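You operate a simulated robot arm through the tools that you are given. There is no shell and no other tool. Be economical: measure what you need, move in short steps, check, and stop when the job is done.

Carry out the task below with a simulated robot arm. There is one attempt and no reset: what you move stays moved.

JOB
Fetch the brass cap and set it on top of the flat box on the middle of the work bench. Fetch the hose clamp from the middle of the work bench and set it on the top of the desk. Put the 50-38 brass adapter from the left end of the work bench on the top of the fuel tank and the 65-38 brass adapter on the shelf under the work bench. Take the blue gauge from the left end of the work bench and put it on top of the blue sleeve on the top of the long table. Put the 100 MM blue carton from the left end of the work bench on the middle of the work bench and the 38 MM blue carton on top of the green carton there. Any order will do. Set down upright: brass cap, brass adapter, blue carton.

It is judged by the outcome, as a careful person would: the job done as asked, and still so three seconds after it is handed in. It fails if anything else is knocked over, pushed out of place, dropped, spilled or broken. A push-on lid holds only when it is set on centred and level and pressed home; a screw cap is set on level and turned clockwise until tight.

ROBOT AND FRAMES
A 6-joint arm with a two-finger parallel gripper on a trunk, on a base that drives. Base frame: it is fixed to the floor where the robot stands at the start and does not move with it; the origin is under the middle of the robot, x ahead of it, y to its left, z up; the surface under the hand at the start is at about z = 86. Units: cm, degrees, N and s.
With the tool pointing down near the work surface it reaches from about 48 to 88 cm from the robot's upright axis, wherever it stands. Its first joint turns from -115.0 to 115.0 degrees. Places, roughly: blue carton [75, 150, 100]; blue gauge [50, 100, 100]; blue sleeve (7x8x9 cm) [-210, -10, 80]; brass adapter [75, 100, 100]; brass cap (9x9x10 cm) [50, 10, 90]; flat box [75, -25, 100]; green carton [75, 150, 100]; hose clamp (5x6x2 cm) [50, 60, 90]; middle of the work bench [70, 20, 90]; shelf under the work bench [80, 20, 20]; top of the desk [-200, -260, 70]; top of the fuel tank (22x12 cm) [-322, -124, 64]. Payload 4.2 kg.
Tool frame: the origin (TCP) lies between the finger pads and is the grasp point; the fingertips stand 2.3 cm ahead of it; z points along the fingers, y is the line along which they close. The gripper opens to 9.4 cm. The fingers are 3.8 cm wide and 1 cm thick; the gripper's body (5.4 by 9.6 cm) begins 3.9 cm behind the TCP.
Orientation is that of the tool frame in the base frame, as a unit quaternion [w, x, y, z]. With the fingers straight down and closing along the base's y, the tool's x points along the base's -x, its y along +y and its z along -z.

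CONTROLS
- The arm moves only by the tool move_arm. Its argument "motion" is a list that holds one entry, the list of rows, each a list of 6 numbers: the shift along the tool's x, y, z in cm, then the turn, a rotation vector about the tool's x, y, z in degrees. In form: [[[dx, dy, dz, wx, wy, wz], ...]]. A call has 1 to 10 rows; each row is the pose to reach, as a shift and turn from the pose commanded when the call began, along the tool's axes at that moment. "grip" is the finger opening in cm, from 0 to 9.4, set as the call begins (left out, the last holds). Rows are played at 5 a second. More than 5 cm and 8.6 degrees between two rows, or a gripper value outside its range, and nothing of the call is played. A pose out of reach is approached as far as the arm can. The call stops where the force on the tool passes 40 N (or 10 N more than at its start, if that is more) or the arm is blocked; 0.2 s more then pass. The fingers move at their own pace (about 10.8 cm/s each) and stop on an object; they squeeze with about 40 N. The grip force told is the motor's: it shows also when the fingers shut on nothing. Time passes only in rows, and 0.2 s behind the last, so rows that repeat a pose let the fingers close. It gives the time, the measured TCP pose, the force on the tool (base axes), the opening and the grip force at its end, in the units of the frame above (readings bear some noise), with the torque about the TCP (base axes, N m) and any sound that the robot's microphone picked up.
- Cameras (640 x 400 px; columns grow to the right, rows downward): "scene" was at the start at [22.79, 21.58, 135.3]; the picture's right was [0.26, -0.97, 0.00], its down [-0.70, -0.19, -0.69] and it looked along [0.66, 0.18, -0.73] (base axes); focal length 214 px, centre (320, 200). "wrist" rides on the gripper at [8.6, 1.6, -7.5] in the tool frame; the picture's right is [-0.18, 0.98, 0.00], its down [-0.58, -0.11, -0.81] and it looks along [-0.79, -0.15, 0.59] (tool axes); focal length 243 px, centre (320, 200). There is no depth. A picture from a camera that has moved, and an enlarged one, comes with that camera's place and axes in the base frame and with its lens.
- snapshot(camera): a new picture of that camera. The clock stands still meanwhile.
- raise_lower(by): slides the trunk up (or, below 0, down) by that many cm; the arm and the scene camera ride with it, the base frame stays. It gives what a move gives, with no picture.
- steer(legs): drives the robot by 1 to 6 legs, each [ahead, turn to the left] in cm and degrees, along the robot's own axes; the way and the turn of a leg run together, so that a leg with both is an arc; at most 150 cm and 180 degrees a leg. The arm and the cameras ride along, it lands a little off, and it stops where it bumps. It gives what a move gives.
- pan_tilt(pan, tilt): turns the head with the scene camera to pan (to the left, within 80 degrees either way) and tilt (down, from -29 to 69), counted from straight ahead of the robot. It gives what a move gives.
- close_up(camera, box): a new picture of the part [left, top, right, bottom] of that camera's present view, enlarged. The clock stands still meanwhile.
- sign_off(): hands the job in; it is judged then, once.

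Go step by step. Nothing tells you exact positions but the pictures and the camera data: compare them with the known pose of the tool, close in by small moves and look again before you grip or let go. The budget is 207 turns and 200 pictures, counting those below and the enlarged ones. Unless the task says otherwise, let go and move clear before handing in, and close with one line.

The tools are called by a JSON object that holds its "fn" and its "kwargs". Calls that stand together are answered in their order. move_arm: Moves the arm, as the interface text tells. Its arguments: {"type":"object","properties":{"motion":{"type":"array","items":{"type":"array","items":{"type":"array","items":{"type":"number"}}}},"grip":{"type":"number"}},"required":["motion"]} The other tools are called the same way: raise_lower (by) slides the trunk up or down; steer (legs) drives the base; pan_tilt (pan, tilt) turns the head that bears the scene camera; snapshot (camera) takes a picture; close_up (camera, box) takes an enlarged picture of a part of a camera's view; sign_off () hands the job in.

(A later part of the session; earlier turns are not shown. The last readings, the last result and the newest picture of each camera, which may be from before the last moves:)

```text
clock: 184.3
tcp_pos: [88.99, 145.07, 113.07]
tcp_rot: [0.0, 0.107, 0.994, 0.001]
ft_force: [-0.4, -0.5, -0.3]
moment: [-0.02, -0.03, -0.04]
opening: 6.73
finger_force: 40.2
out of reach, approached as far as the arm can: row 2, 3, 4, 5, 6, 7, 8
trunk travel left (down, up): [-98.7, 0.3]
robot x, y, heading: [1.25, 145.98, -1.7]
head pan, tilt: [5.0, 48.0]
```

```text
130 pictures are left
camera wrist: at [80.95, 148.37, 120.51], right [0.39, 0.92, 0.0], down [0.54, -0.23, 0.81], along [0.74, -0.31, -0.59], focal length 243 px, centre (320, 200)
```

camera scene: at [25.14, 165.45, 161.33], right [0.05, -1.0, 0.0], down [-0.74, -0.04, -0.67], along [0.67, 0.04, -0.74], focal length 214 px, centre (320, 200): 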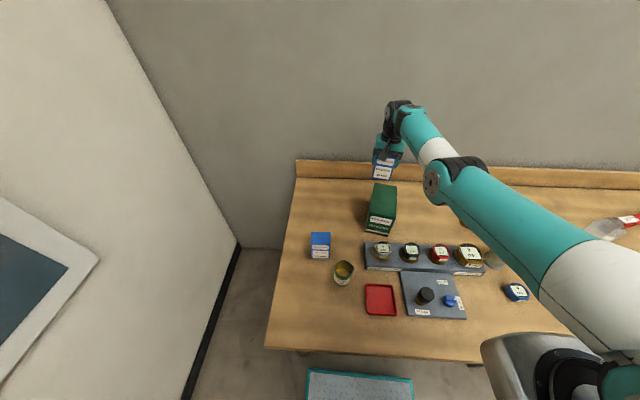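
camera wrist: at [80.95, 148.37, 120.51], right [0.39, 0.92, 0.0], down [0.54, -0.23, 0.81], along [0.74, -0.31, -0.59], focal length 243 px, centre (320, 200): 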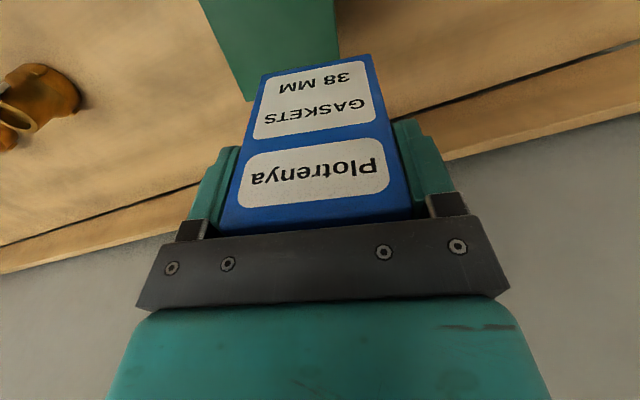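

The arm stopped short of the inward target, probably a fold limit at this trunk height. I raise the tool relative to the trunk and see.

{"fn": "move_arm", "kwargs": {"motion": [[[0, 0, -3, 0, 0, 0], [0, 0, -6, 0, 0, 0], [0, 0, -6, 0, 0, 0]]]}}

```text
clock: 185.1
tcp_pos: [89.79, 145.39, 119.09]
tcp_rot: [0.0, 0.107, 0.994, 0.001]
ft_force: [-0.7, -0.8, -1.7]
moment: [0.02, 0.04, 0.02]
opening: 6.77
finger_force: 40.2
out of reach, approached as far as the arm can: row 1, 2, 3
trunk travel left (down, up): [-98.7, 0.3]
robot x, y, heading: [1.37, 145.83, -2.0]
head pan, tilt: [5.0, 48.0]
```

Odd; I look at the arm's posture.

{"fn": "pan_tilt", "kwargs": {"pan": -20, "tilt": 30}}

{"fn": "snapshot", "kwargs": {"camera": "scene"}}

```text
clock: 185.9
tcp_pos: [89.88, 145.4, 118.95]
tcp_rot: [0.0, 0.107, 0.994, 0.001]
ft_force: [1.1, -0.1, -0.6]
moment: [0.01, 0.02, -0.02]
opening: 6.76
finger_force: 40.4
trunk travel left (down, up): [-98.7, 0.3]
robot x, y, heading: [1.67, 146.33, -1.7]
head pan, tilt: [-20.0, 30.0]
```

```text
129 pictures are left
camera scene: at [25.68, 161.63, 164.0], right [-0.37, -0.93, 0.0], down [-0.46, 0.19, -0.87], along [0.8, -0.32, -0.5], focal length 214 px, centre (320, 200)
```

scene: 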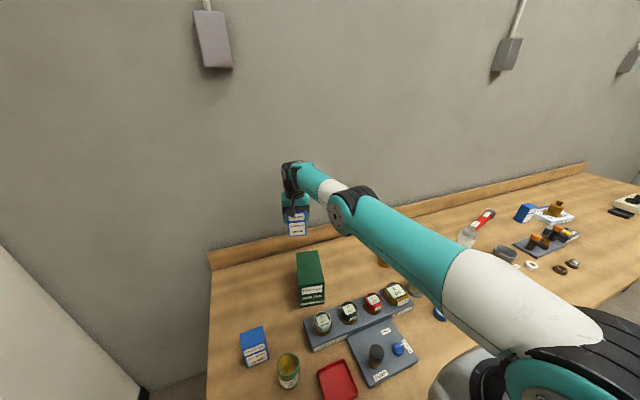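

The arm is stretched straight (the high trunk shortened its reach) and sits in that singularity. I command a clear inward pull to bend the elbow.

{"fn": "move_arm", "kwargs": {"motion": [[[4, 0, 0, 0, 0, 0], [8, 0, 0, 0, 0, 0], [12, 0, 0, 0, 0, 0], [14, 0, 0, 0, 0, 0], [14, 0, 0, 0, 0, 0]]]}}

{"fn": "snapshot", "kwargs": {"camera": "scene"}}

```text
clock: 187.2
tcp_pos: [75.3, 148.14, 118.88]
tcp_rot: [0.001, 0.107, 0.994, 0.0]
ft_force: [0.1, -0.1, -1.4]
moment: [-0.03, 0.02, -0.02]
opening: 6.75
finger_force: 40.4
trunk travel left (down, up): [-98.7, 0.3]
robot x, y, heading: [1.64, 145.78, -2.0]
head pan, tilt: [-20.0, 30.0]
```

```text
128 pictures are left
camera scene: at [25.66, 161.63, 164.01], right [-0.37, -0.93, 0.0], down [-0.46, 0.19, -0.87], along [0.8, -0.32, -0.5], focal length 214 px, centre (320, 200)
```

scene: 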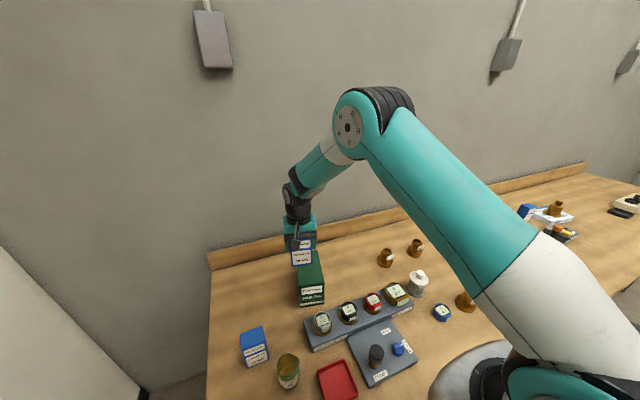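

The elbow is bent again. I move over the green carton's centre at this height, and will lower with the trunk.

{"fn": "move_arm", "kwargs": {"motion": [[[-3, -1, 0, 0, 0, 0], [-6, -2, 0, 0, 0, 0], [-8.7, -3, 0, 0, 0, 0], [-8.7, -3, 0, 0, 0, 0]]]}}

{"fn": "raise_lower", "kwargs": {"by": -9}}

{"fn": "snapshot", "kwargs": {"camera": "wrist"}}

{"fn": "close_up", "kwargs": {"camera": "scene", "box": [240, 150, 400, 250]}}

```text
clock: 188.2
tcp_pos: [83.12, 143.37, 118.97]
tcp_rot: [0.001, 0.107, 0.994, 0.001]
ft_force: [0.2, -0.1, -1.3]
moment: [0.03, 0.0, -0.03]
opening: 6.76
finger_force: 39.5
trunk travel left (down, up): [-98.7, 0.3]
robot x, y, heading: [1.52, 145.75, -2.2]
head pan, tilt: [-20.0, 30.0]
```

```text
clock: 189.4
tcp_pos: [83.11, 143.22, 109.99]
tcp_rot: [0.001, 0.107, 0.994, 0.0]
ft_force: [0.8, 0.1, -1.4]
moment: [0.04, 0.04, -0.01]
opening: 6.78
finger_force: 40.1
trunk travel left (down, up): [-89.7, 9.3]
robot x, y, heading: [1.95, 145.68, -2.2]
head pan, tilt: [-20.0, 30.0]
```

```text
127 pictures are left
camera wrist: at [75.12, 146.6, 117.47], right [0.39, 0.92, 0.0], down [0.54, -0.23, 0.81], along [0.74, -0.31, -0.59], focal length 243 px, centre (320, 200)
```

wrist: 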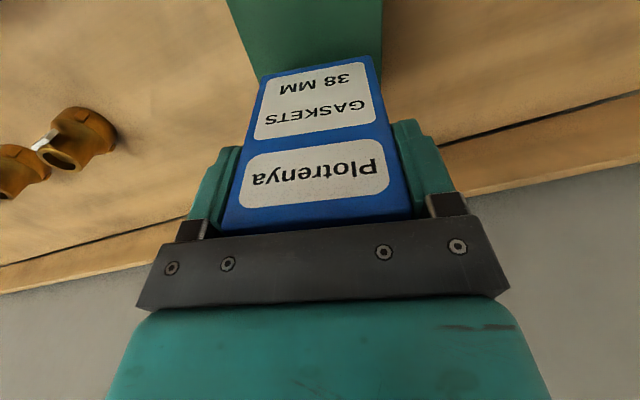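

```text
4.00 times, centred on (320, 200) of scene
camera zoom: at [25.67, 161.63, 155.01], right [-0.37, -0.93, 0.0], down [-0.46, 0.19, -0.87], along [0.8, -0.32, -0.5], focal length 858 px, centre (320, 200)
```

zoom: 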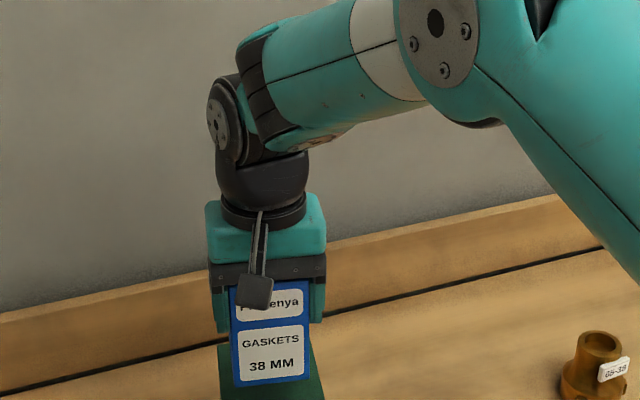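

Well aligned. I lower 3 cm by trunk, then feel down with the arm.

{"fn": "raise_lower", "kwargs": {"by": -3}}

{"fn": "move_arm", "kwargs": {"motion": [[[0, 0, 0.3, 0, 0, 0], [0, 0, 0.3, 0, 0, 0]]]}}

{"fn": "close_up", "kwargs": {"camera": "scene", "box": [240, 150, 400, 250]}}

```text
clock: 190.2
tcp_pos: [83.18, 143.35, 107.11]
tcp_rot: [0.001, 0.107, 0.994, 0.001]
ft_force: [0.5, 0.0, -1.3]
moment: [-0.01, 0.01, 0.01]
opening: 6.75
finger_force: 39.7
trunk travel left (down, up): [-86.7, 12.3]
robot x, y, heading: [1.56, 145.83, -2.0]
head pan, tilt: [-20.0, 30.0]
```

```text
clock: 190.8
tcp_pos: [83.19, 143.3, 106.95]
tcp_rot: [0.001, 0.107, 0.994, 0.001]
ft_force: [-2.8, 0.2, 10.7]
moment: [-0.35, 0.25, -0.09]
opening: 6.78
finger_force: 40.3
trunk travel left (down, up): [-86.7, 12.3]
robot x, y, heading: [1.35, 146.1, -2.2]
head pan, tilt: [-20.0, 30.0]
```

```text
4.00 times, centred on (320, 200) of scene
camera zoom: at [25.6, 161.63, 152.04], right [-0.37, -0.93, 0.0], down [-0.46, 0.19, -0.87], along [0.8, -0.32, -0.5], focal length 858 px, centre (320, 200)
```

zoom: 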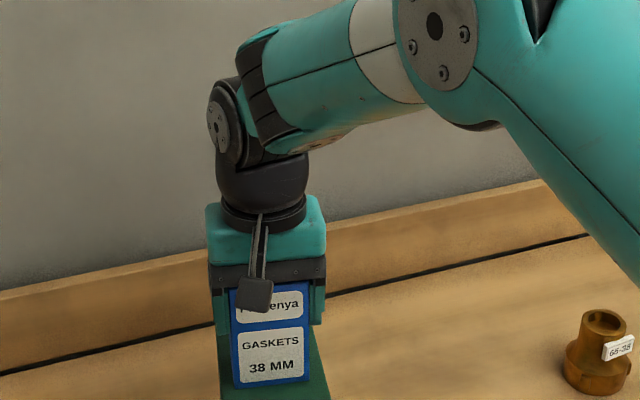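

Contact at about 10 N. I release and raise the trunk.

{"fn": "move_arm", "kwargs": {"motion": [[[0, 0, -0.1, 0, 0, 0], [0, 0, -0.1, 0, 0, 0], [0, 0, -0.1, 0, 0, 0]]]}}

{"fn": "move_arm", "kwargs": {"motion": [[[0, 0, 0, 0, 0, 0], [0, 0, 0, 0, 0, 0], [0, 0, 0, 0, 0, 0]]], "grip": 9.4}}

{"fn": "raise_lower", "kwargs": {"by": 12}}

{"fn": "pan_tilt", "kwargs": {"pan": -5, "tilt": 45}}

{"fn": "snapshot", "kwargs": {"camera": "scene"}}

{"fn": "snapshot", "kwargs": {"camera": "wrist"}}

```text
clock: 191.6
tcp_pos: [83.19, 143.38, 106.85]
tcp_rot: [0.001, 0.107, 0.994, 0.001]
ft_force: [1.2, 0.7, 7.6]
moment: [-0.18, -0.19, 0.04]
opening: 6.79
finger_force: 40.1
trunk travel left (down, up): [-86.7, 12.3]
robot x, y, heading: [1.79, 146.29, -1.9]
head pan, tilt: [-20.0, 30.0]
```

```text
clock: 192.3
tcp_pos: [83.13, 143.29, 106.81]
tcp_rot: [0.0, 0.106, 0.994, 0.001]
ft_force: [0.4, -0.2, 0.3]
moment: [0.01, 0.01, 0.0]
opening: 9.42
finger_force: 0.0
trunk travel left (down, up): [-86.7, 12.3]
robot x, y, heading: [1.81, 145.78, -2.0]
head pan, tilt: [-20.0, 30.0]
```

```text
clock: 193.8
tcp_pos: [83.28, 143.33, 118.89]
tcp_rot: [0.0, 0.107, 0.994, 0.001]
ft_force: [0.8, 0.6, 0.0]
moment: [0.0, 0.01, 0.03]
opening: 9.42
finger_force: 0.0
trunk travel left (down, up): [-98.7, 0.3]
robot x, y, heading: [1.62, 146.16, -2.1]
head pan, tilt: [-20.0, 30.0]
```

```text
clock: 194.6
tcp_pos: [83.21, 143.33, 118.91]
tcp_rot: [0.001, 0.107, 0.994, 0.0]
ft_force: [-0.4, -0.4, 0.2]
moment: [0.01, -0.04, 0.01]
opening: 9.39
finger_force: 0.1
trunk travel left (down, up): [-98.7, 0.3]
robot x, y, heading: [1.48, 146.0, -2.0]
head pan, tilt: [-5.0, 45.0]
```

```text
124 pictures are left
camera scene: at [25.36, 164.02, 161.75], right [-0.12, -0.99, 0.0], down [-0.7, 0.09, -0.71], along [0.7, -0.09, -0.71], focal length 214 px, centre (320, 200)
```

scene: 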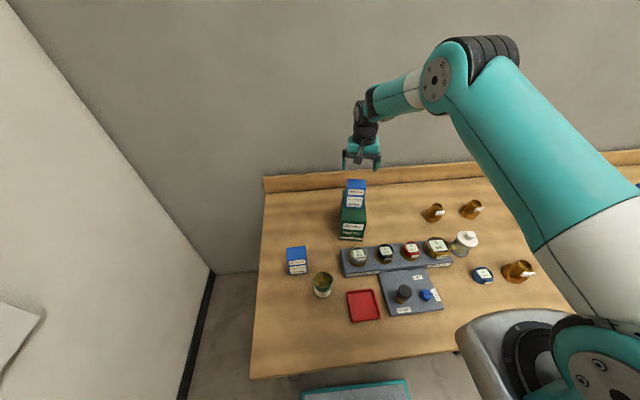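

```text
123 pictures are left
camera wrist: at [75.11, 146.58, 126.26], right [0.39, 0.92, 0.0], down [0.54, -0.23, 0.81], along [0.74, -0.31, -0.59], focal length 243 px, centre (320, 200)
```

wrist: 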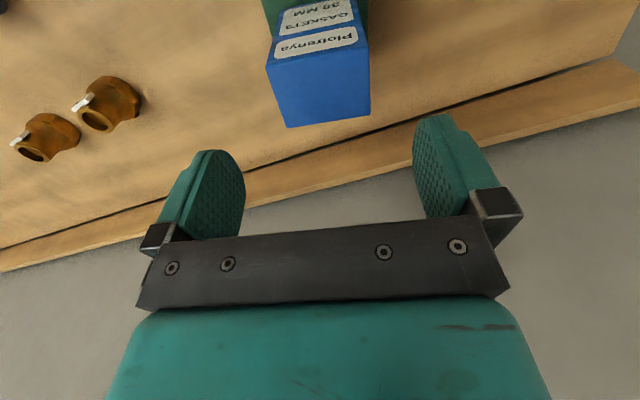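

The 38 MM carton stands squarely on the green one. Now to the adapters: I retract and shift to y ≈ 118.

{"fn": "move_arm", "kwargs": {"motion": [[[4.5, 0, -0.5, 0, 0, 0], [9, 0, -0.5, 0, 0, 0], [13.5, 0, -0.5, 0, 0, -4], [18, 0, -0.5, 0, 0, -8], [20, 0, -0.5, 0, 0, -10.5]]]}}

{"fn": "steer", "kwargs": {"legs": [[0, -88], [28, 0], [0, 89]]}}

{"fn": "snapshot", "kwargs": {"camera": "scene"}}

{"fn": "snapshot", "kwargs": {"camera": "wrist"}}

```text
clock: 195.8
tcp_pos: [63.44, 147.59, 119.18]
tcp_rot: [0.001, 0.016, 1.0, 0.0]
ft_force: [-0.3, 0.5, 0.1]
moment: [-0.02, 0.0, 0.0]
opening: 9.4
finger_force: 0.0
trunk travel left (down, up): [-98.7, 0.3]
robot x, y, heading: [1.24, 145.9, -1.8]
head pan, tilt: [-5.0, 45.0]
```

```text
clock: 205.3
tcp_pos: [63.54, 120.48, 119.43]
tcp_rot: [0.001, 0.008, 1.0, 0.0]
ft_force: [-0.6, -0.2, 0.4]
moment: [0.02, 0.0, 0.03]
opening: 9.39
finger_force: 0.1
trunk travel left (down, up): [-98.7, 0.3]
robot x, y, heading: [1.68, 117.88, -1.0]
head pan, tilt: [-5.0, 45.0]
```

```text
122 pictures are left
camera scene: at [25.06, 136.43, 161.75], right [-0.11, -0.99, 0.0], down [-0.7, 0.08, -0.71], along [0.7, -0.08, -0.71], focal length 214 px, centre (320, 200)
```

scene: 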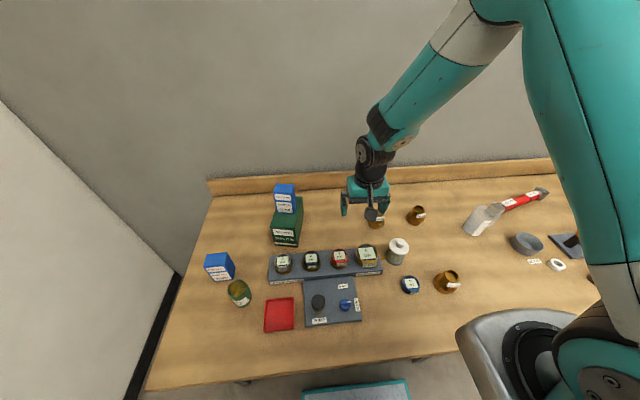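

```text
121 pictures are left
camera wrist: at [54.9, 122.15, 126.74], right [0.2, 0.98, 0.0], down [0.58, -0.12, 0.81], along [0.79, -0.16, -0.59], focal length 243 px, centre (320, 200)
```

wrist: 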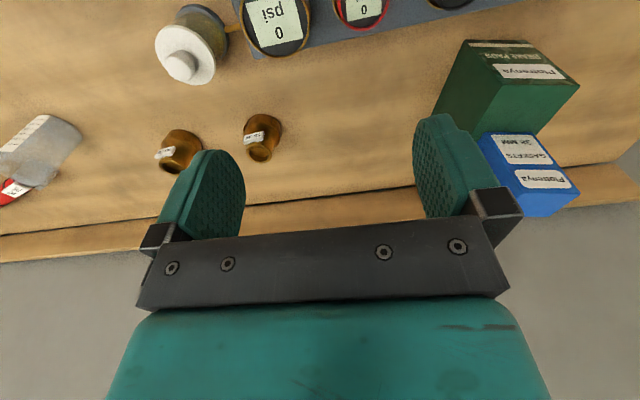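

The 65-38 (the left of the two behind) is at about (81.5, 106). I go above it and lower with the trunk.

{"fn": "move_arm", "kwargs": {"motion": [[[-3.6, -2.8, 0, 0, 0, 0], [-7.2, -5.6, 0, 0, 0, 0], [-10.8, -8.4, 0, 0, 0, 0], [-14.4, -11.2, 0, 0, 0, 0], [-18.2, -14.2, 0, 0, 0, 0], [-18.2, -14.2, 0, 0, 0, 0]]]}}

{"fn": "raise_lower", "kwargs": {"by": -16}}

{"fn": "snapshot", "kwargs": {"camera": "wrist"}}

{"fn": "close_up", "kwargs": {"camera": "scene", "box": [310, 130, 470, 230]}}

```text
clock: 206.7
tcp_pos: [81.48, 105.89, 119.0]
tcp_rot: [0.001, 0.009, 1.0, 0.0]
ft_force: [0.1, 0.1, 0.0]
moment: [-0.02, -0.04, -0.02]
opening: 9.4
finger_force: 0.2
trunk travel left (down, up): [-98.7, 0.3]
robot x, y, heading: [1.31, 118.17, -1.3]
head pan, tilt: [-5.0, 45.0]
```

```text
clock: 208.5
tcp_pos: [81.52, 105.98, 103.19]
tcp_rot: [0.0, 0.009, 1.0, -0.001]
ft_force: [-0.2, 0.1, 0.2]
moment: [0.02, 0.02, -0.03]
opening: 9.38
finger_force: 0.1
trunk travel left (down, up): [-82.7, 16.3]
robot x, y, heading: [1.3, 118.05, -1.3]
head pan, tilt: [-5.0, 45.0]
```

```text
120 pictures are left
camera wrist: at [72.92, 107.56, 110.59], right [0.2, 0.98, 0.0], down [0.58, -0.12, 0.81], along [0.79, -0.16, -0.59], focal length 243 px, centre (320, 200)
```

wrist: 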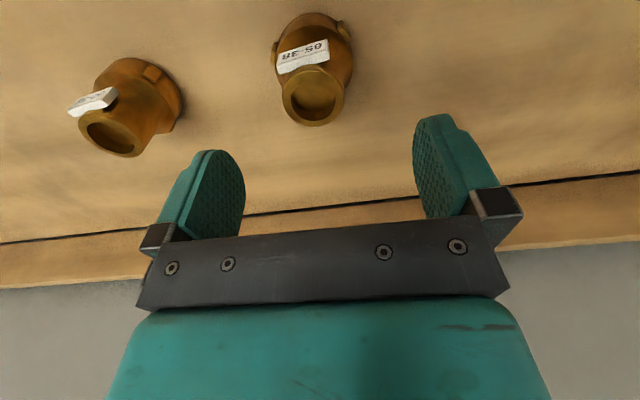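

```text
4.00 times, centred on (390, 180) of scene
camera zoom: at [25.06, 136.43, 145.75], right [-0.11, -0.99, 0.0], down [-0.7, 0.08, -0.71], along [0.7, -0.08, -0.71], focal length 858 px, centre (40, 280)
```

zoom: 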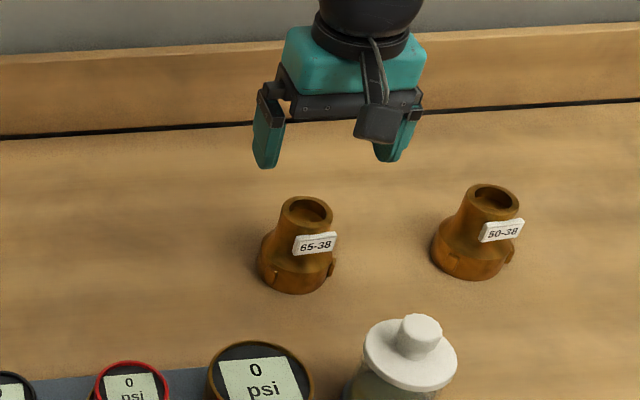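

Neck centre at (82.3, 105.2). I correct and lower to grip the neck.

{"fn": "move_arm", "kwargs": {"motion": [[[-0.8, -0.75, 3, 0, 0, 0], [-0.8, -0.75, 6, 0, 0, 0], [-0.8, -0.75, 8.5, 0, 0, 0], [-0.8, -0.75, 10, 0, 0, 0], [-0.8, -0.75, 10, 0, 0, 0]]]}}

{"fn": "snapshot", "kwargs": {"camera": "wrist"}}

{"fn": "close_up", "kwargs": {"camera": "scene", "box": [310, 130, 470, 230]}}

```text
clock: 209.7
tcp_pos: [82.39, 105.24, 93.15]
tcp_rot: [0.001, 0.009, 1.0, 0.001]
ft_force: [-0.7, -0.2, -0.4]
moment: [0.0, -0.02, 0.0]
opening: 9.41
finger_force: 0.0
trunk travel left (down, up): [-82.7, 16.3]
robot x, y, heading: [1.58, 118.29, -1.4]
head pan, tilt: [-5.0, 45.0]
```

```text
118 pictures are left
camera wrist: at [73.76, 106.83, 100.57], right [0.2, 0.98, 0.0], down [0.58, -0.12, 0.81], along [0.79, -0.16, -0.59], focal length 243 px, centre (320, 200)
```

wrist: 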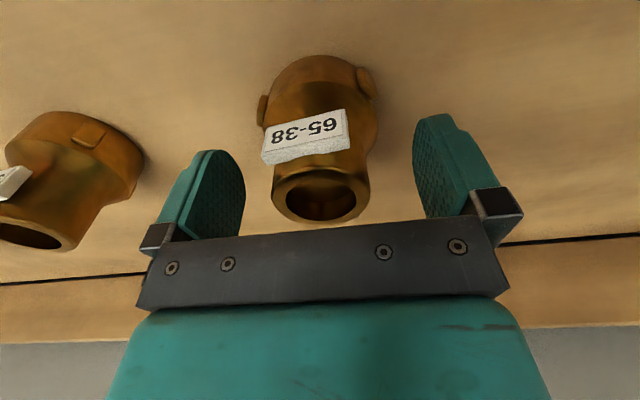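

```text
4.00 times, centred on (390, 180) of scene
camera zoom: at [25.06, 136.43, 145.75], right [-0.11, -0.99, 0.0], down [-0.7, 0.08, -0.71], along [0.7, -0.08, -0.71], focal length 858 px, centre (40, 280)
```

zoom: 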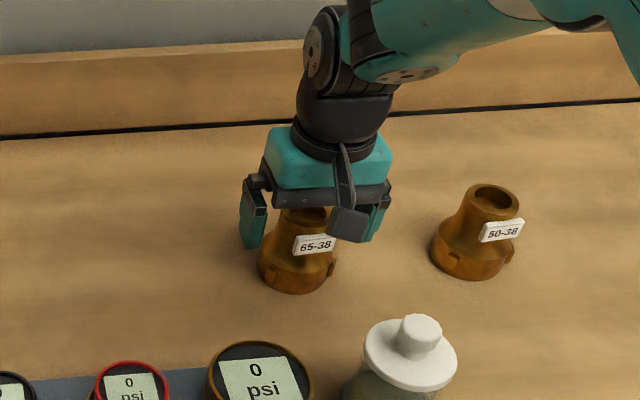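

Straddling the neck. I close and lift by trunk.

{"fn": "move_arm", "kwargs": {"motion": [[[0, 0, 0.2, 0, 0, 0], [0, 0, 0.2, 0, 0, 0], [0, 0, 0.2, 0, 0, 0], [0, 0, 0.2, 0, 0, 0]]], "grip": 2}}

{"fn": "raise_lower", "kwargs": {"by": 16}}

{"fn": "snapshot", "kwargs": {"camera": "wrist"}}

```text
clock: 210.7
tcp_pos: [82.38, 105.13, 92.97]
tcp_rot: [0.0, 0.01, 1.0, 0.0]
ft_force: [0.6, -2.6, 2.3]
moment: [-0.31, 0.09, 0.01]
opening: 4.71
finger_force: 40.5
trunk travel left (down, up): [-82.7, 16.3]
robot x, y, heading: [1.52, 118.14, -1.1]
head pan, tilt: [-5.0, 45.0]
```

```text
clock: 212.6
tcp_pos: [82.37, 105.3, 108.97]
tcp_rot: [0.001, 0.009, 1.0, 0.0]
ft_force: [-0.3, -0.5, -4.3]
moment: [0.01, 0.04, 0.02]
opening: 4.7
finger_force: 40.0
trunk travel left (down, up): [-98.7, 0.3]
robot x, y, heading: [1.57, 118.03, -1.2]
head pan, tilt: [-5.0, 45.0]
```

```text
116 pictures are left
camera wrist: at [73.77, 106.82, 116.37], right [0.2, 0.98, 0.0], down [0.58, -0.12, 0.81], along [0.79, -0.16, -0.59], focal length 243 px, centre (320, 200)
```

wrist: 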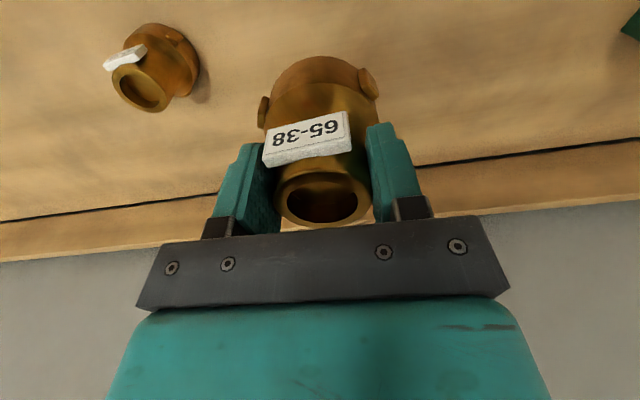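

Held. I lift a bit more, retract, back off from the bench and look at the shelf beneath.

{"fn": "move_arm", "kwargs": {"motion": [[[0, 0, -4, 0, 0, 0], [0, 0, -8, 0, 0, 0], [4.5, 0, -8, 0, 0, 0], [9, 0, -8, 0, 0, 0], [13.5, 0, -8, 0, 0, 0], [18, 0, -8, 0, 0, 0], [22, 0, -8, 0, 0, 0]]]}}

{"fn": "steer", "kwargs": {"legs": [[-70, 0], [0, -90], [80, 0], [0, 90]]}}

{"fn": "pan_tilt", "kwargs": {"pan": 10, "tilt": 40}}

{"fn": "raise_lower", "kwargs": {"by": -60}}

{"fn": "snapshot", "kwargs": {"camera": "scene"}}

```text
clock: 214.2
tcp_pos: [60.49, 105.66, 116.79]
tcp_rot: [0.001, 0.008, 1.0, 0.0]
ft_force: [0.8, 0.3, -4.6]
moment: [0.02, 0.06, 0.0]
opening: 4.7
finger_force: 40.1
trunk travel left (down, up): [-98.7, 0.3]
robot x, y, heading: [1.55, 118.19, -1.0]
head pan, tilt: [-5.0, 45.0]
```

```text
clock: 229.5
tcp_pos: [-10.66, 26.56, 116.86]
tcp_rot: [0.001, 0.015, 1.0, 0.0]
ft_force: [-0.4, -0.7, -3.8]
moment: [0.01, 0.01, -0.05]
opening: 4.71
finger_force: 39.7
trunk travel left (down, up): [-98.7, 0.3]
robot x, y, heading: [-69.28, 39.59, -2.0]
head pan, tilt: [-5.0, 45.0]
```

```text
clock: 230.2
tcp_pos: [-10.6, 26.7, 116.89]
tcp_rot: [0.001, 0.015, 1.0, -0.001]
ft_force: [0.3, 0.1, -3.9]
moment: [0.03, 0.01, -0.01]
opening: 4.71
finger_force: 40.0
trunk travel left (down, up): [-98.7, 0.3]
robot x, y, heading: [-69.72, 40.01, -1.8]
head pan, tilt: [10.0, 40.0]
```

```text
refused: -60 is not a number from -40 to 40
```

```text
115 pictures are left
camera scene: at [-45.34, 59.97, 162.47], right [0.14, -0.99, 0.0], down [-0.64, -0.09, -0.77], along [0.76, 0.11, -0.64], focal length 214 px, centre (320, 200)
```

scene: 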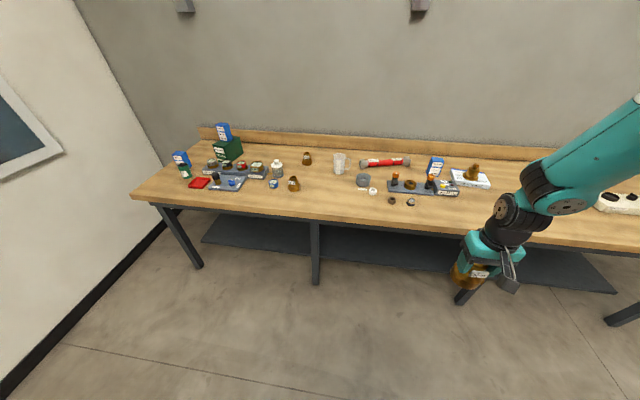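

The shelf is a dark board with its front edge at x ≈ 53, z ≈ 20; bench legs at x ≈ 42, y = -32 and 76. I'll stretch the arm low and nearly straight, then drive it in under the bench. First back up and extend.

{"fn": "steer", "kwargs": {"legs": [[-20, 2]]}}

{"fn": "move_arm", "kwargs": {"motion": [[[-4.5, 0, -0.4, 0, 0, 0], [-9, 0, -0.8, 0, 0, 0], [-13.5, 0, -1.2, 0, 0, 0], [-18, 0, -1.6, 0, 0, 0], [-22, 0, -2, 0, 0, 0], [-22, 0, -2, 0, 0, 0]]]}}

{"fn": "raise_lower", "kwargs": {"by": -40}}

{"fn": "pan_tilt", "kwargs": {"pan": 0, "tilt": 30}}

{"fn": "snapshot", "kwargs": {"camera": "scene"}}

```text
clock: 231.8
tcp_pos: [-30.2, 28.96, 116.91]
tcp_rot: [0.001, -0.003, 1.0, 0.0]
ft_force: [0.1, 0.3, -4.8]
moment: [-0.03, 0.05, -0.01]
opening: 4.71
finger_force: 40.0
trunk travel left (down, up): [-98.7, 0.3]
robot x, y, heading: [-89.27, 40.3, 0.2]
head pan, tilt: [10.0, 40.0]
```

```text
clock: 233.2
tcp_pos: [-8.19, 29.12, 118.88]
tcp_rot: [0.001, -0.002, 1.0, 0.0]
ft_force: [0.3, -0.4, -4.2]
moment: [-0.01, 0.03, 0.03]
opening: 4.73
finger_force: 40.2
trunk travel left (down, up): [-98.7, 0.3]
robot x, y, heading: [-89.49, 40.01, 0.1]
head pan, tilt: [10.0, 40.0]
```

```text
clock: 237.1
tcp_pos: [-8.27, 28.99, 78.83]
tcp_rot: [0.001, -0.003, 1.0, 0.0]
ft_force: [0.2, 0.8, -3.8]
moment: [0.03, 0.06, -0.01]
opening: 4.71
finger_force: 39.9
trunk travel left (down, up): [-58.7, 40.3]
robot x, y, heading: [-89.4, 40.06, 0.2]
head pan, tilt: [10.0, 40.0]
```

```text
clock: 237.8
tcp_pos: [-8.21, 28.98, 78.92]
tcp_rot: [0.001, -0.002, 1.0, 0.0]
ft_force: [-0.5, 1.1, -4.9]
moment: [0.01, 0.04, 0.02]
opening: 4.7
finger_force: 40.4
trunk travel left (down, up): [-58.7, 40.3]
robot x, y, heading: [-89.29, 40.18, 0.2]
head pan, tilt: [0.0, 30.0]
```

```text
114 pictures are left
camera scene: at [-65.36, 59.63, 124.0], right [0.0, -1.0, 0.0], down [-0.5, 0.0, -0.87], along [0.87, 0.0, -0.5], focal length 214 px, centre (320, 200)
```

scene: 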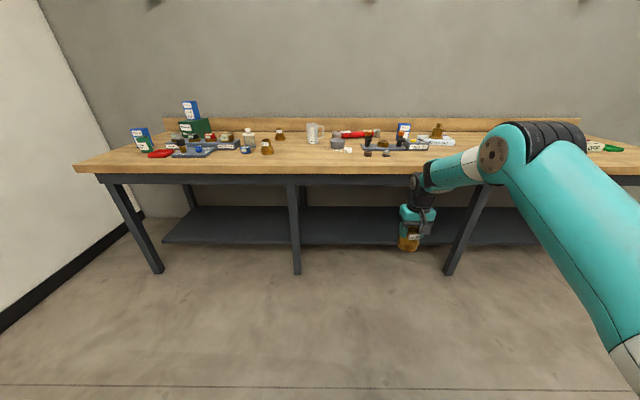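

Elbow stands about 30 cm above the TCP, so at TCP z ≈ 32 everything passes under the bench. I lower and drive in halfway.

{"fn": "raise_lower", "kwargs": {"by": -40}}

{"fn": "raise_lower", "kwargs": {"by": -6.5}}

{"fn": "steer", "kwargs": {"legs": [[40, 0]]}}

{"fn": "pan_tilt", "kwargs": {"pan": -20, "tilt": 15}}

{"fn": "snapshot", "kwargs": {"camera": "scene"}}

{"fn": "snapshot", "kwargs": {"camera": "wrist"}}

```text
clock: 241.6
tcp_pos: [-8.2, 28.93, 38.85]
tcp_rot: [0.001, -0.003, 1.0, 0.0]
ft_force: [0.2, 0.4, -4.1]
moment: [0.01, 0.03, -0.01]
opening: 4.68
finger_force: 39.7
trunk travel left (down, up): [-18.7, 80.3]
robot x, y, heading: [-89.53, 39.94, 0.2]
head pan, tilt: [0.0, 30.0]
```

```text
clock: 242.6
tcp_pos: [-8.26, 29.13, 32.47]
tcp_rot: [0.001, -0.003, 1.0, 0.0]
ft_force: [-0.4, 0.0, -3.7]
moment: [0.05, 0.04, 0.02]
opening: 4.69
finger_force: 39.3
trunk travel left (down, up): [-12.2, 86.8]
robot x, y, heading: [-89.34, 39.9, 0.0]
head pan, tilt: [0.0, 30.0]
```

```text
clock: 245.1
tcp_pos: [31.76, 29.51, 32.45]
tcp_rot: [0.001, -0.005, 1.0, -0.001]
ft_force: [-0.2, -0.2, -4.1]
moment: [-0.02, 0.0, -0.03]
opening: 4.7
finger_force: 40.1
trunk travel left (down, up): [-12.2, 86.8]
robot x, y, heading: [-49.43, 40.13, 0.3]
head pan, tilt: [0.0, 30.0]
```

```text
clock: 246.0
tcp_pos: [31.66, 29.4, 32.42]
tcp_rot: [0.001, -0.004, 1.0, 0.0]
ft_force: [-0.3, -0.8, -4.3]
moment: [0.01, 0.05, 0.0]
opening: 4.7
finger_force: 40.1
trunk travel left (down, up): [-12.2, 86.8]
robot x, y, heading: [-49.67, 40.24, 0.5]
head pan, tilt: [-20.0, 15.0]
```

```text
113 pictures are left
camera scene: at [-25.75, 56.71, 79.92], right [-0.34, -0.94, 0.0], down [-0.24, 0.09, -0.97], along [0.91, -0.32, -0.26], focal length 214 px, centre (320, 200)
```

scene: 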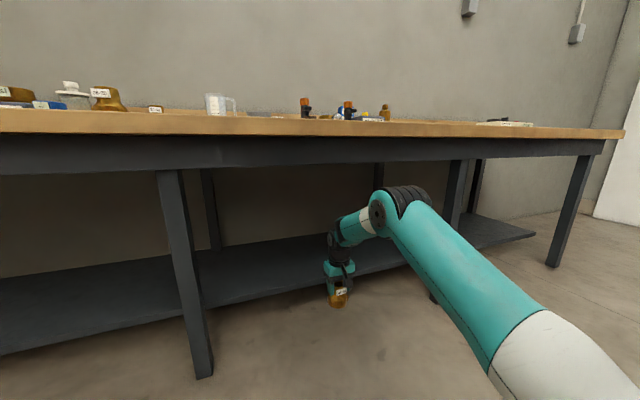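

```text
112 pictures are left
camera wrist: at [23.1, 30.87, 39.8], right [0.17, 0.98, 0.0], down [0.58, -0.1, 0.81], along [0.79, -0.14, -0.59], focal length 243 px, centre (320, 200)
```

wrist: 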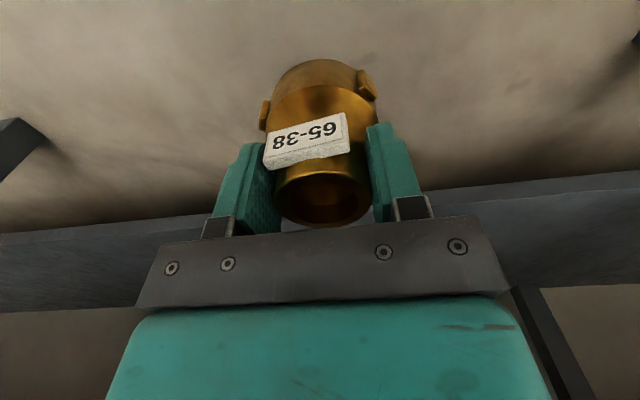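

All clear beneath. I drive in the remaining 33 cm.

{"fn": "steer", "kwargs": {"legs": [[33, 0]]}}

{"fn": "snapshot", "kwargs": {"camera": "scene"}}

{"fn": "snapshot", "kwargs": {"camera": "wrist"}}

```text
clock: 248.1
tcp_pos: [64.65, 29.54, 32.28]
tcp_rot: [0.001, -0.004, 1.0, 0.0]
ft_force: [-0.4, 0.7, -3.7]
moment: [-0.01, 0.01, 0.0]
opening: 4.69
finger_force: 40.3
trunk travel left (down, up): [-12.2, 86.8]
robot x, y, heading: [-16.44, 40.28, 0.2]
head pan, tilt: [-20.0, 15.0]
```

```text
111 pictures are left
camera scene: at [7.25, 56.83, 79.92], right [-0.34, -0.94, 0.0], down [-0.24, 0.09, -0.97], along [0.91, -0.33, -0.26], focal length 214 px, centre (320, 200)
```

scene: 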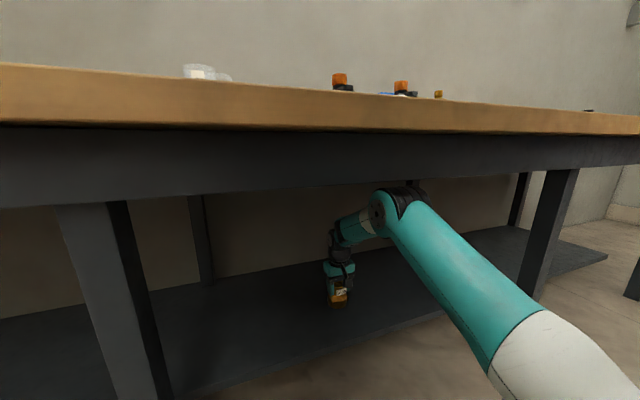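

```text
110 pictures are left
camera wrist: at [56.05, 30.9, 39.8], right [0.18, 0.98, 0.0], down [0.58, -0.11, 0.81], along [0.79, -0.14, -0.59], focal length 243 px, centre (320, 200)
```

wrist: 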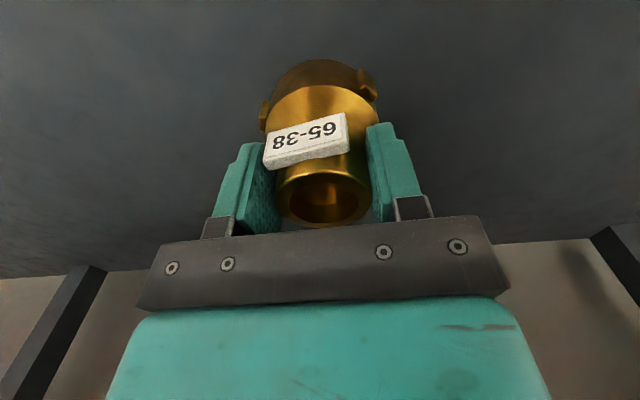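

Over the shelf with margin. I feel down slowly with the arm.

{"fn": "move_arm", "kwargs": {"motion": [[[0, 0, 0.5, 0, 0, 0], [0, 0, 1.0, 0, 0, 0], [0, 0, 1.5, 0, 0, 0], [0, 0, 2.0, 0, 0, 0], [0, 0, 2.5, 0, 0, 0], [0, 0, 3.0, 0, 0, 0], [0, 0, 3.5, 0, 0, 0], [0, 0, 4, 0, 0, 0], [0, 0, 4.5, 0, 0, 0], [0, 0, 5, 0, 0, 0]]]}}

{"fn": "close_up", "kwargs": {"camera": "scene", "box": [280, 220, 400, 320]}}

```text
clock: 250.3
tcp_pos: [64.62, 29.41, 27.4]
tcp_rot: [0.001, -0.004, 1.0, 0.0]
ft_force: [-0.1, 0.0, -3.8]
moment: [0.02, 0.05, 0.03]
opening: 4.69
finger_force: 39.8
trunk travel left (down, up): [-12.2, 86.8]
robot x, y, heading: [-16.47, 40.69, 0.5]
head pan, tilt: [-20.0, 15.0]
```

```text
4.00 times, centred on (340, 270) of scene
camera zoom: at [7.25, 56.83, 79.93], right [-0.34, -0.94, 0.0], down [-0.24, 0.09, -0.97], along [0.91, -0.33, -0.26], focal length 858 px, centre (240, -80)
```

zoom: 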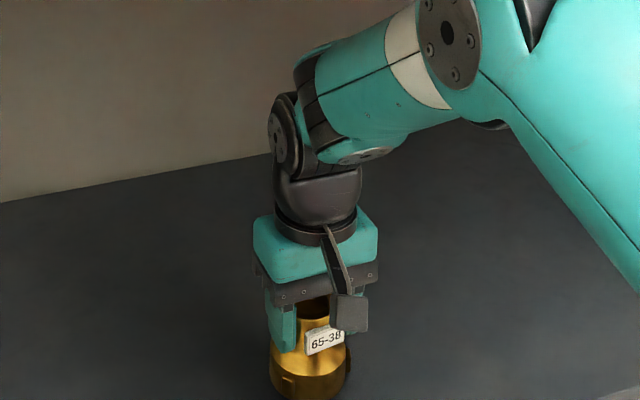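

Not yet touching. I continue in finer steps.

{"fn": "move_arm", "kwargs": {"motion": [[[0, 0, 0.3, 0, 0, 0], [0, 0, 0.6, 0, 0, 0], [0, 0, 0.9, 0, 0, 0], [0, 0, 1.2, 0, 0, 0], [0, 0, 1.5, 0, 0, 0], [0, 0, 1.8, 0, 0, 0], [0, 0, 2.1, 0, 0, 0], [0, 0, 2.4, 0, 0, 0], [0, 0, 2.7, 0, 0, 0], [0, 0, 3, 0, 0, 0]]]}}

```text
clock: 252.1
tcp_pos: [65.08, 29.58, 25.69]
tcp_rot: [0.007, -0.004, 1.0, 0.0]
ft_force: [-3.7, 0.6, 15.2]
moment: [-0.25, 0.52, -0.14]
opening: 4.68
finger_force: 40.1
trunk travel left (down, up): [-12.2, 86.8]
robot x, y, heading: [-16.47, 40.18, 0.2]
head pan, tilt: [-20.0, 15.0]
stopped in row 8: the force on the tool passed its limit at 45 N (the readings are from after the stop); the commanded pose is now the measured one
```

Touched the shelf at z ≈ 18.8. I level the small tilt, ease off, and open.

{"fn": "move_arm", "kwargs": {"motion": [[[0, 0, -0.15, 0, 0.8, 0], [0, 0, -0.15, 0, 0.8, 0], [0, 0, -0.15, 0, 0.8, 0]]]}}

{"fn": "move_arm", "kwargs": {"motion": [[[0, 0, 0, 0, 0, 0], [0, 0, 0, 0, 0, 0], [0, 0, 0, 0, 0, 0]]], "grip": 9.0}}

{"fn": "snapshot", "kwargs": {"camera": "wrist"}}

```text
clock: 252.9
tcp_pos: [65.08, 29.45, 25.66]
tcp_rot: [0.0, -0.004, 1.0, 0.0]
ft_force: [7.3, -0.7, 11.6]
moment: [-0.09, -1.02, -0.01]
opening: 4.68
finger_force: 40.0
trunk travel left (down, up): [-12.2, 86.8]
robot x, y, heading: [-16.51, 40.55, 0.2]
head pan, tilt: [-20.0, 15.0]
```

```text
clock: 253.7
tcp_pos: [64.93, 29.5, 25.6]
tcp_rot: [-0.004, -0.004, 1.0, 0.0]
ft_force: [-0.3, 0.0, -0.2]
moment: [0.0, 0.01, 0.0]
opening: 9.01
finger_force: 0.0
trunk travel left (down, up): [-12.2, 86.8]
robot x, y, heading: [-16.49, 40.6, 0.2]
head pan, tilt: [-20.0, 15.0]
```

```text
108 pictures are left
camera wrist: at [56.35, 30.88, 33.05], right [0.18, 0.98, 0.0], down [0.59, -0.11, 0.8], along [0.79, -0.14, -0.6], focal length 243 px, centre (320, 200)
```

wrist: 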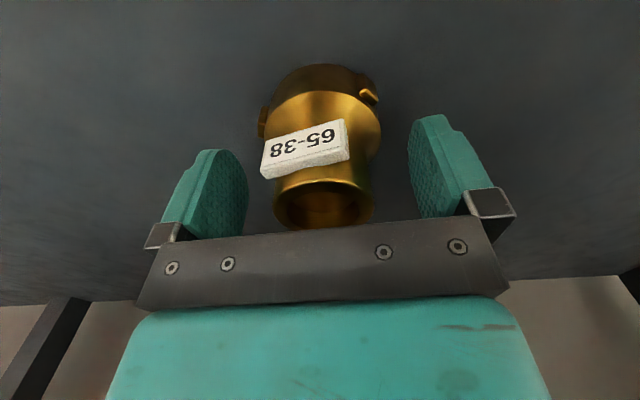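

Released, standing upright. I rise 8 cm with the trunk and back straight out.

{"fn": "raise_lower", "kwargs": {"by": 8}}

{"fn": "steer", "kwargs": {"legs": [[-85, 0]]}}

{"fn": "pan_tilt", "kwargs": {"pan": -5, "tilt": 25}}

{"fn": "snapshot", "kwargs": {"camera": "scene"}}

```text
clock: 254.9
tcp_pos: [64.2, 29.67, 30.3]
tcp_rot: [-0.029, -0.005, 1.0, 0.001]
ft_force: [-1.1, 0.4, -0.6]
moment: [-0.01, -0.1, 0.01]
opening: 8.98
finger_force: 0.0
trunk travel left (down, up): [-20.2, 78.8]
robot x, y, heading: [-16.41, 40.69, 0.5]
head pan, tilt: [-20.0, 15.0]
```

```text
clock: 255.5
tcp_pos: [60.52, 29.86, 26.91]
tcp_rot: [-0.06, -0.006, 0.998, 0.003]
ft_force: [-2.4, 0.5, 0.6]
moment: [-0.04, -0.12, -0.01]
opening: 8.98
finger_force: 0.2
trunk travel left (down, up): [-20.2, 78.8]
robot x, y, heading: [-16.43, 40.39, 0.3]
head pan, tilt: [-20.0, 15.0]
stopped in leg 1: the robot was blocked; the commanded pose is now the measured one
```

```text
clock: 256.3
tcp_pos: [60.3, 29.86, 26.8]
tcp_rot: [-0.062, -0.006, 0.998, 0.003]
ft_force: [0.2, 0.4, 0.7]
moment: [-0.02, 0.05, -0.02]
opening: 8.97
finger_force: 0.1
trunk travel left (down, up): [-20.2, 78.8]
robot x, y, heading: [-16.62, 40.58, 0.5]
head pan, tilt: [-5.0, 25.0]
```

```text
107 pictures are left
camera scene: at [10.99, 59.15, 85.97], right [-0.08, -1.0, 0.0], down [-0.46, 0.04, -0.89], along [0.89, -0.07, -0.46], focal length 214 px, centre (320, 200)
```

scene: 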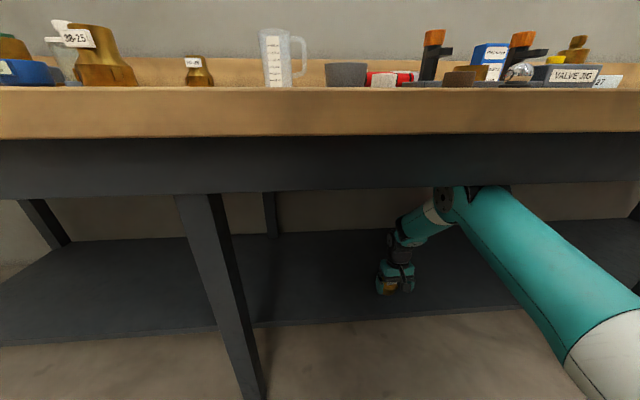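

The elbow touched the bench apron and the tool tilted. I check the wrist view before doing anything more.

{"fn": "snapshot", "kwargs": {"camera": "wrist"}}

{"fn": "close_up", "kwargs": {"camera": "scene", "box": [360, 170, 560, 310]}}

```text
106 pictures are left
camera wrist: at [52.54, 31.13, 35.21], right [0.17, 0.98, -0.02], down [0.68, -0.11, 0.73], along [0.72, -0.14, -0.69], focal length 243 px, centre (320, 200)
```

wrist: 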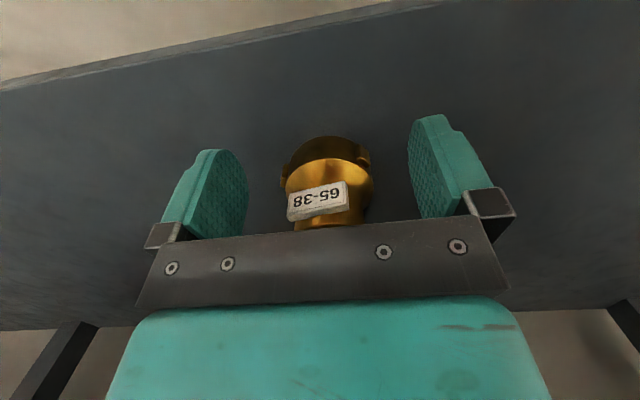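

```text
2.86 times, centred on (460, 240) of scene
camera zoom: at [10.99, 59.15, 85.97], right [-0.08, -1.0, 0.0], down [-0.46, 0.04, -0.89], along [0.89, -0.07, -0.46], focal length 613 px, centre (-80, 86)
```

zoom: 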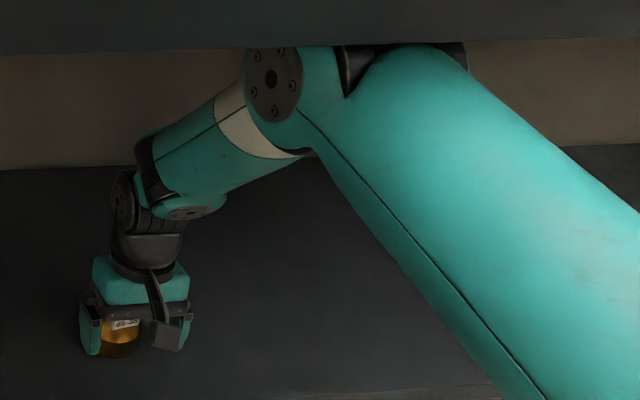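

The adapter still stands. I undo the jam in small steps: trunk down a little, then tool up by the same.

{"fn": "raise_lower", "kwargs": {"by": -2.5}}

{"fn": "move_arm", "kwargs": {"motion": [[[0, 0, -1, 0, 0, 0], [0, 0, -2, 0, 0, 0], [0, 0, -2, 0, 0, 0]]]}}

{"fn": "snapshot", "kwargs": {"camera": "wrist"}}

```text
clock: 257.0
tcp_pos: [58.32, 29.86, 25.15]
tcp_rot: [-0.057, -0.006, 0.998, 0.003]
ft_force: [0.5, 0.1, 0.2]
moment: [0.0, 0.02, -0.01]
opening: 9.01
finger_force: 0.0
trunk travel left (down, up): [-17.9, 81.1]
robot x, y, heading: [-16.26, 40.61, 0.8]
head pan, tilt: [-5.0, 25.0]
stopped: the arm was blocked; the commanded pose is now the measured one
```

```text
clock: 257.4
tcp_pos: [53.21, 29.91, 23.18]
tcp_rot: [-0.086, -0.006, 0.996, 0.004]
ft_force: [-0.6, -0.3, 0.5]
moment: [0.03, -0.03, -0.03]
opening: 8.97
finger_force: 0.0
trunk travel left (down, up): [-17.9, 81.1]
robot x, y, heading: [-15.89, 40.62, 0.4]
head pan, tilt: [-5.0, 25.0]
stopped in row 1: the arm was blocked; the commanded pose is now the measured one
```

```text
104 pictures are left
camera wrist: at [46.02, 31.27, 32.01], right [0.17, 0.99, -0.02], down [0.71, -0.11, 0.69], along [0.68, -0.13, -0.72], focal length 243 px, centre (320, 200)
```

wrist: 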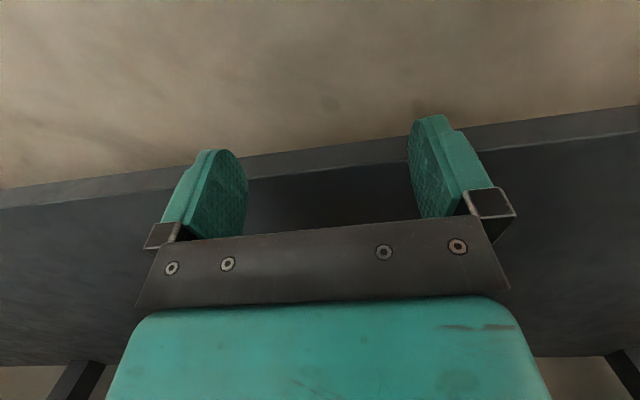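

The gripper slid out past the shelf's front edge and the adapter stays behind. I look at the arm and adapter.

{"fn": "snapshot", "kwargs": {"camera": "scene"}}

{"fn": "pan_tilt", "kwargs": {"pan": -45, "tilt": 15}}

{"fn": "snapshot", "kwargs": {"camera": "scene"}}

```text
103 pictures are left
camera scene: at [12.63, 59.2, 83.6], right [-0.08, -1.0, 0.0], down [-0.47, 0.03, -0.88], along [0.88, -0.07, -0.48], focal length 214 px, centre (320, 200)
```

scene: 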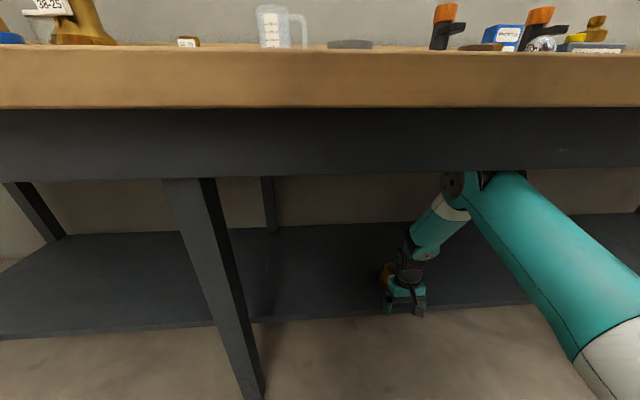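

```text
clock: 258.4
tcp_pos: [53.41, 30.07, 23.22]
tcp_rot: [-0.084, -0.007, 0.996, 0.004]
ft_force: [-0.7, -0.4, -0.2]
moment: [-0.01, -0.01, 0.0]
opening: 9.01
finger_force: 0.0
trunk travel left (down, up): [-17.9, 81.1]
robot x, y, heading: [-16.29, 40.34, 0.4]
head pan, tilt: [-45.0, 15.0]
```

```text
102 pictures are left
camera scene: at [10.27, 53.39, 85.34], right [-0.7, -0.71, 0.04], down [-0.24, 0.18, -0.95], along [0.67, -0.68, -0.3], focal length 214 px, centre (320, 200)
```

scene: 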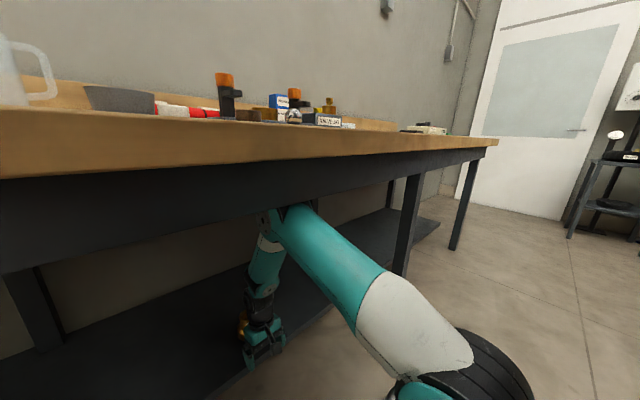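

The elbow is wedged under the apron. I lower the trunk a bit more to free it.

{"fn": "raise_lower", "kwargs": {"by": -2}}

{"fn": "snapshot", "kwargs": {"camera": "scene"}}

```text
clock: 258.8
tcp_pos: [49.83, 29.95, 21.99]
tcp_rot: [-0.095, -0.007, 0.995, 0.005]
ft_force: [0.5, -0.4, -0.1]
moment: [-0.01, -0.03, -0.03]
opening: 8.99
finger_force: 0.1
trunk travel left (down, up): [-17.4, 81.6]
robot x, y, heading: [-16.34, 40.76, 0.5]
head pan, tilt: [-45.0, 15.0]
stopped: the arm was blocked; the commanded pose is now the measured one
```

```text
101 pictures are left
camera scene: at [10.63, 53.39, 84.85], right [-0.7, -0.71, 0.04], down [-0.25, 0.18, -0.95], along [0.67, -0.68, -0.3], focal length 214 px, centre (320, 200)
```

scene: 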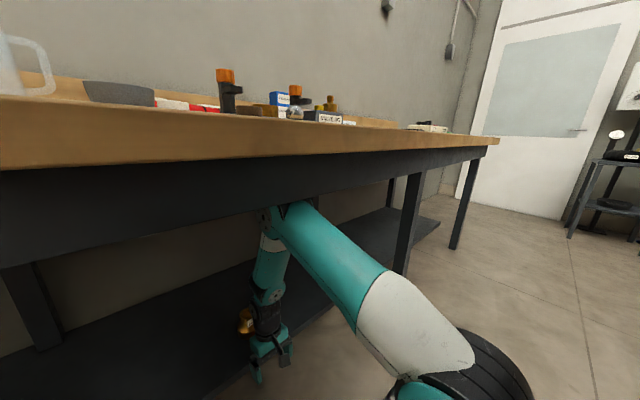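

The tool is now clear in front of the shelf. I press the tool downward to bring the elbow down with it.

{"fn": "move_arm", "kwargs": {"motion": [[[0, 0, 1, 0, 0, 0], [0, 0, 2, 0, 0, 0], [0, 0, 3, 0, 0, 0], [0, 0, 3, 0, 0, 0]]]}}

{"fn": "raise_lower", "kwargs": {"by": -1.5}}

{"fn": "snapshot", "kwargs": {"camera": "scene"}}

```text
clock: 259.1
tcp_pos: [45.83, 30.06, 21.2]
tcp_rot: [-0.105, -0.008, 0.994, 0.006]
ft_force: [0.8, 0.3, 0.5]
moment: [0.0, 0.05, -0.04]
opening: 8.97
finger_force: 0.1
trunk travel left (down, up): [-17.4, 81.6]
robot x, y, heading: [-16.2, 40.63, 0.6]
head pan, tilt: [-45.0, 15.0]
stopped in row 1: the arm was blocked; the commanded pose is now the measured one
```

```text
clock: 259.8
tcp_pos: [43.31, 30.36, 20.83]
tcp_rot: [-0.091, -0.007, 0.996, 0.006]
ft_force: [0.4, 0.3, 0.1]
moment: [-0.01, -0.01, 0.01]
opening: 9.03
finger_force: 0.1
trunk travel left (down, up): [-15.7, 83.3]
robot x, y, heading: [-16.13, 40.5, 0.5]
head pan, tilt: [-45.0, 15.0]
stopped: the arm was blocked; the commanded pose is now the measured one
```

```text
100 pictures are left
camera scene: at [11.94, 53.42, 83.19], right [-0.7, -0.71, 0.06], down [-0.26, 0.18, -0.95], along [0.67, -0.68, -0.31], focal length 214 px, centre (320, 200)
```

scene: 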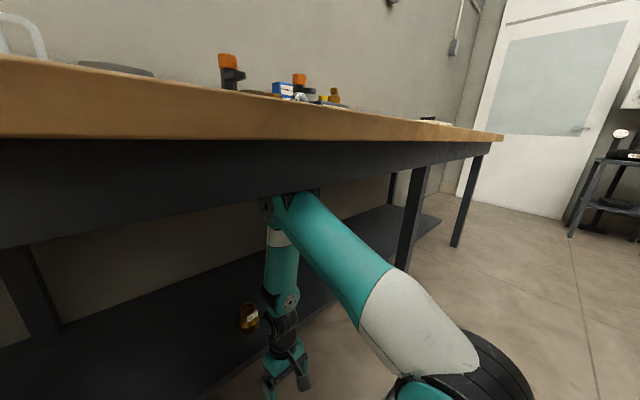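

The adapter still stands at (65, 30), unaffected. I keep lowering the trunk to free the elbow.

{"fn": "raise_lower", "kwargs": {"by": -6}}

{"fn": "snapshot", "kwargs": {"camera": "scene"}}

```text
clock: 260.1
tcp_pos: [39.26, 30.3, 20.69]
tcp_rot: [-0.092, -0.008, 0.996, 0.006]
ft_force: [0.4, 0.8, 0.9]
moment: [0.02, 0.03, -0.01]
opening: 9.0
finger_force: 0.0
trunk travel left (down, up): [-15.2, 83.8]
robot x, y, heading: [-16.17, 40.31, 0.7]
head pan, tilt: [-45.0, 15.0]
stopped: the arm was blocked; the commanded pose is now the measured one
```

```text
99 pictures are left
camera scene: at [12.17, 53.48, 82.78], right [-0.7, -0.71, 0.06], down [-0.26, 0.18, -0.95], along [0.67, -0.68, -0.32], focal length 214 px, centre (320, 200)
```

scene: 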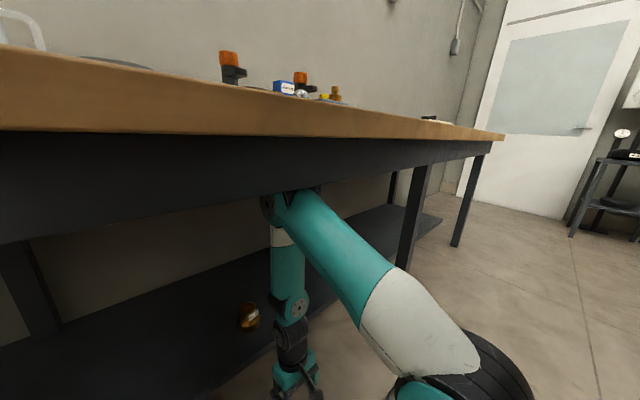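

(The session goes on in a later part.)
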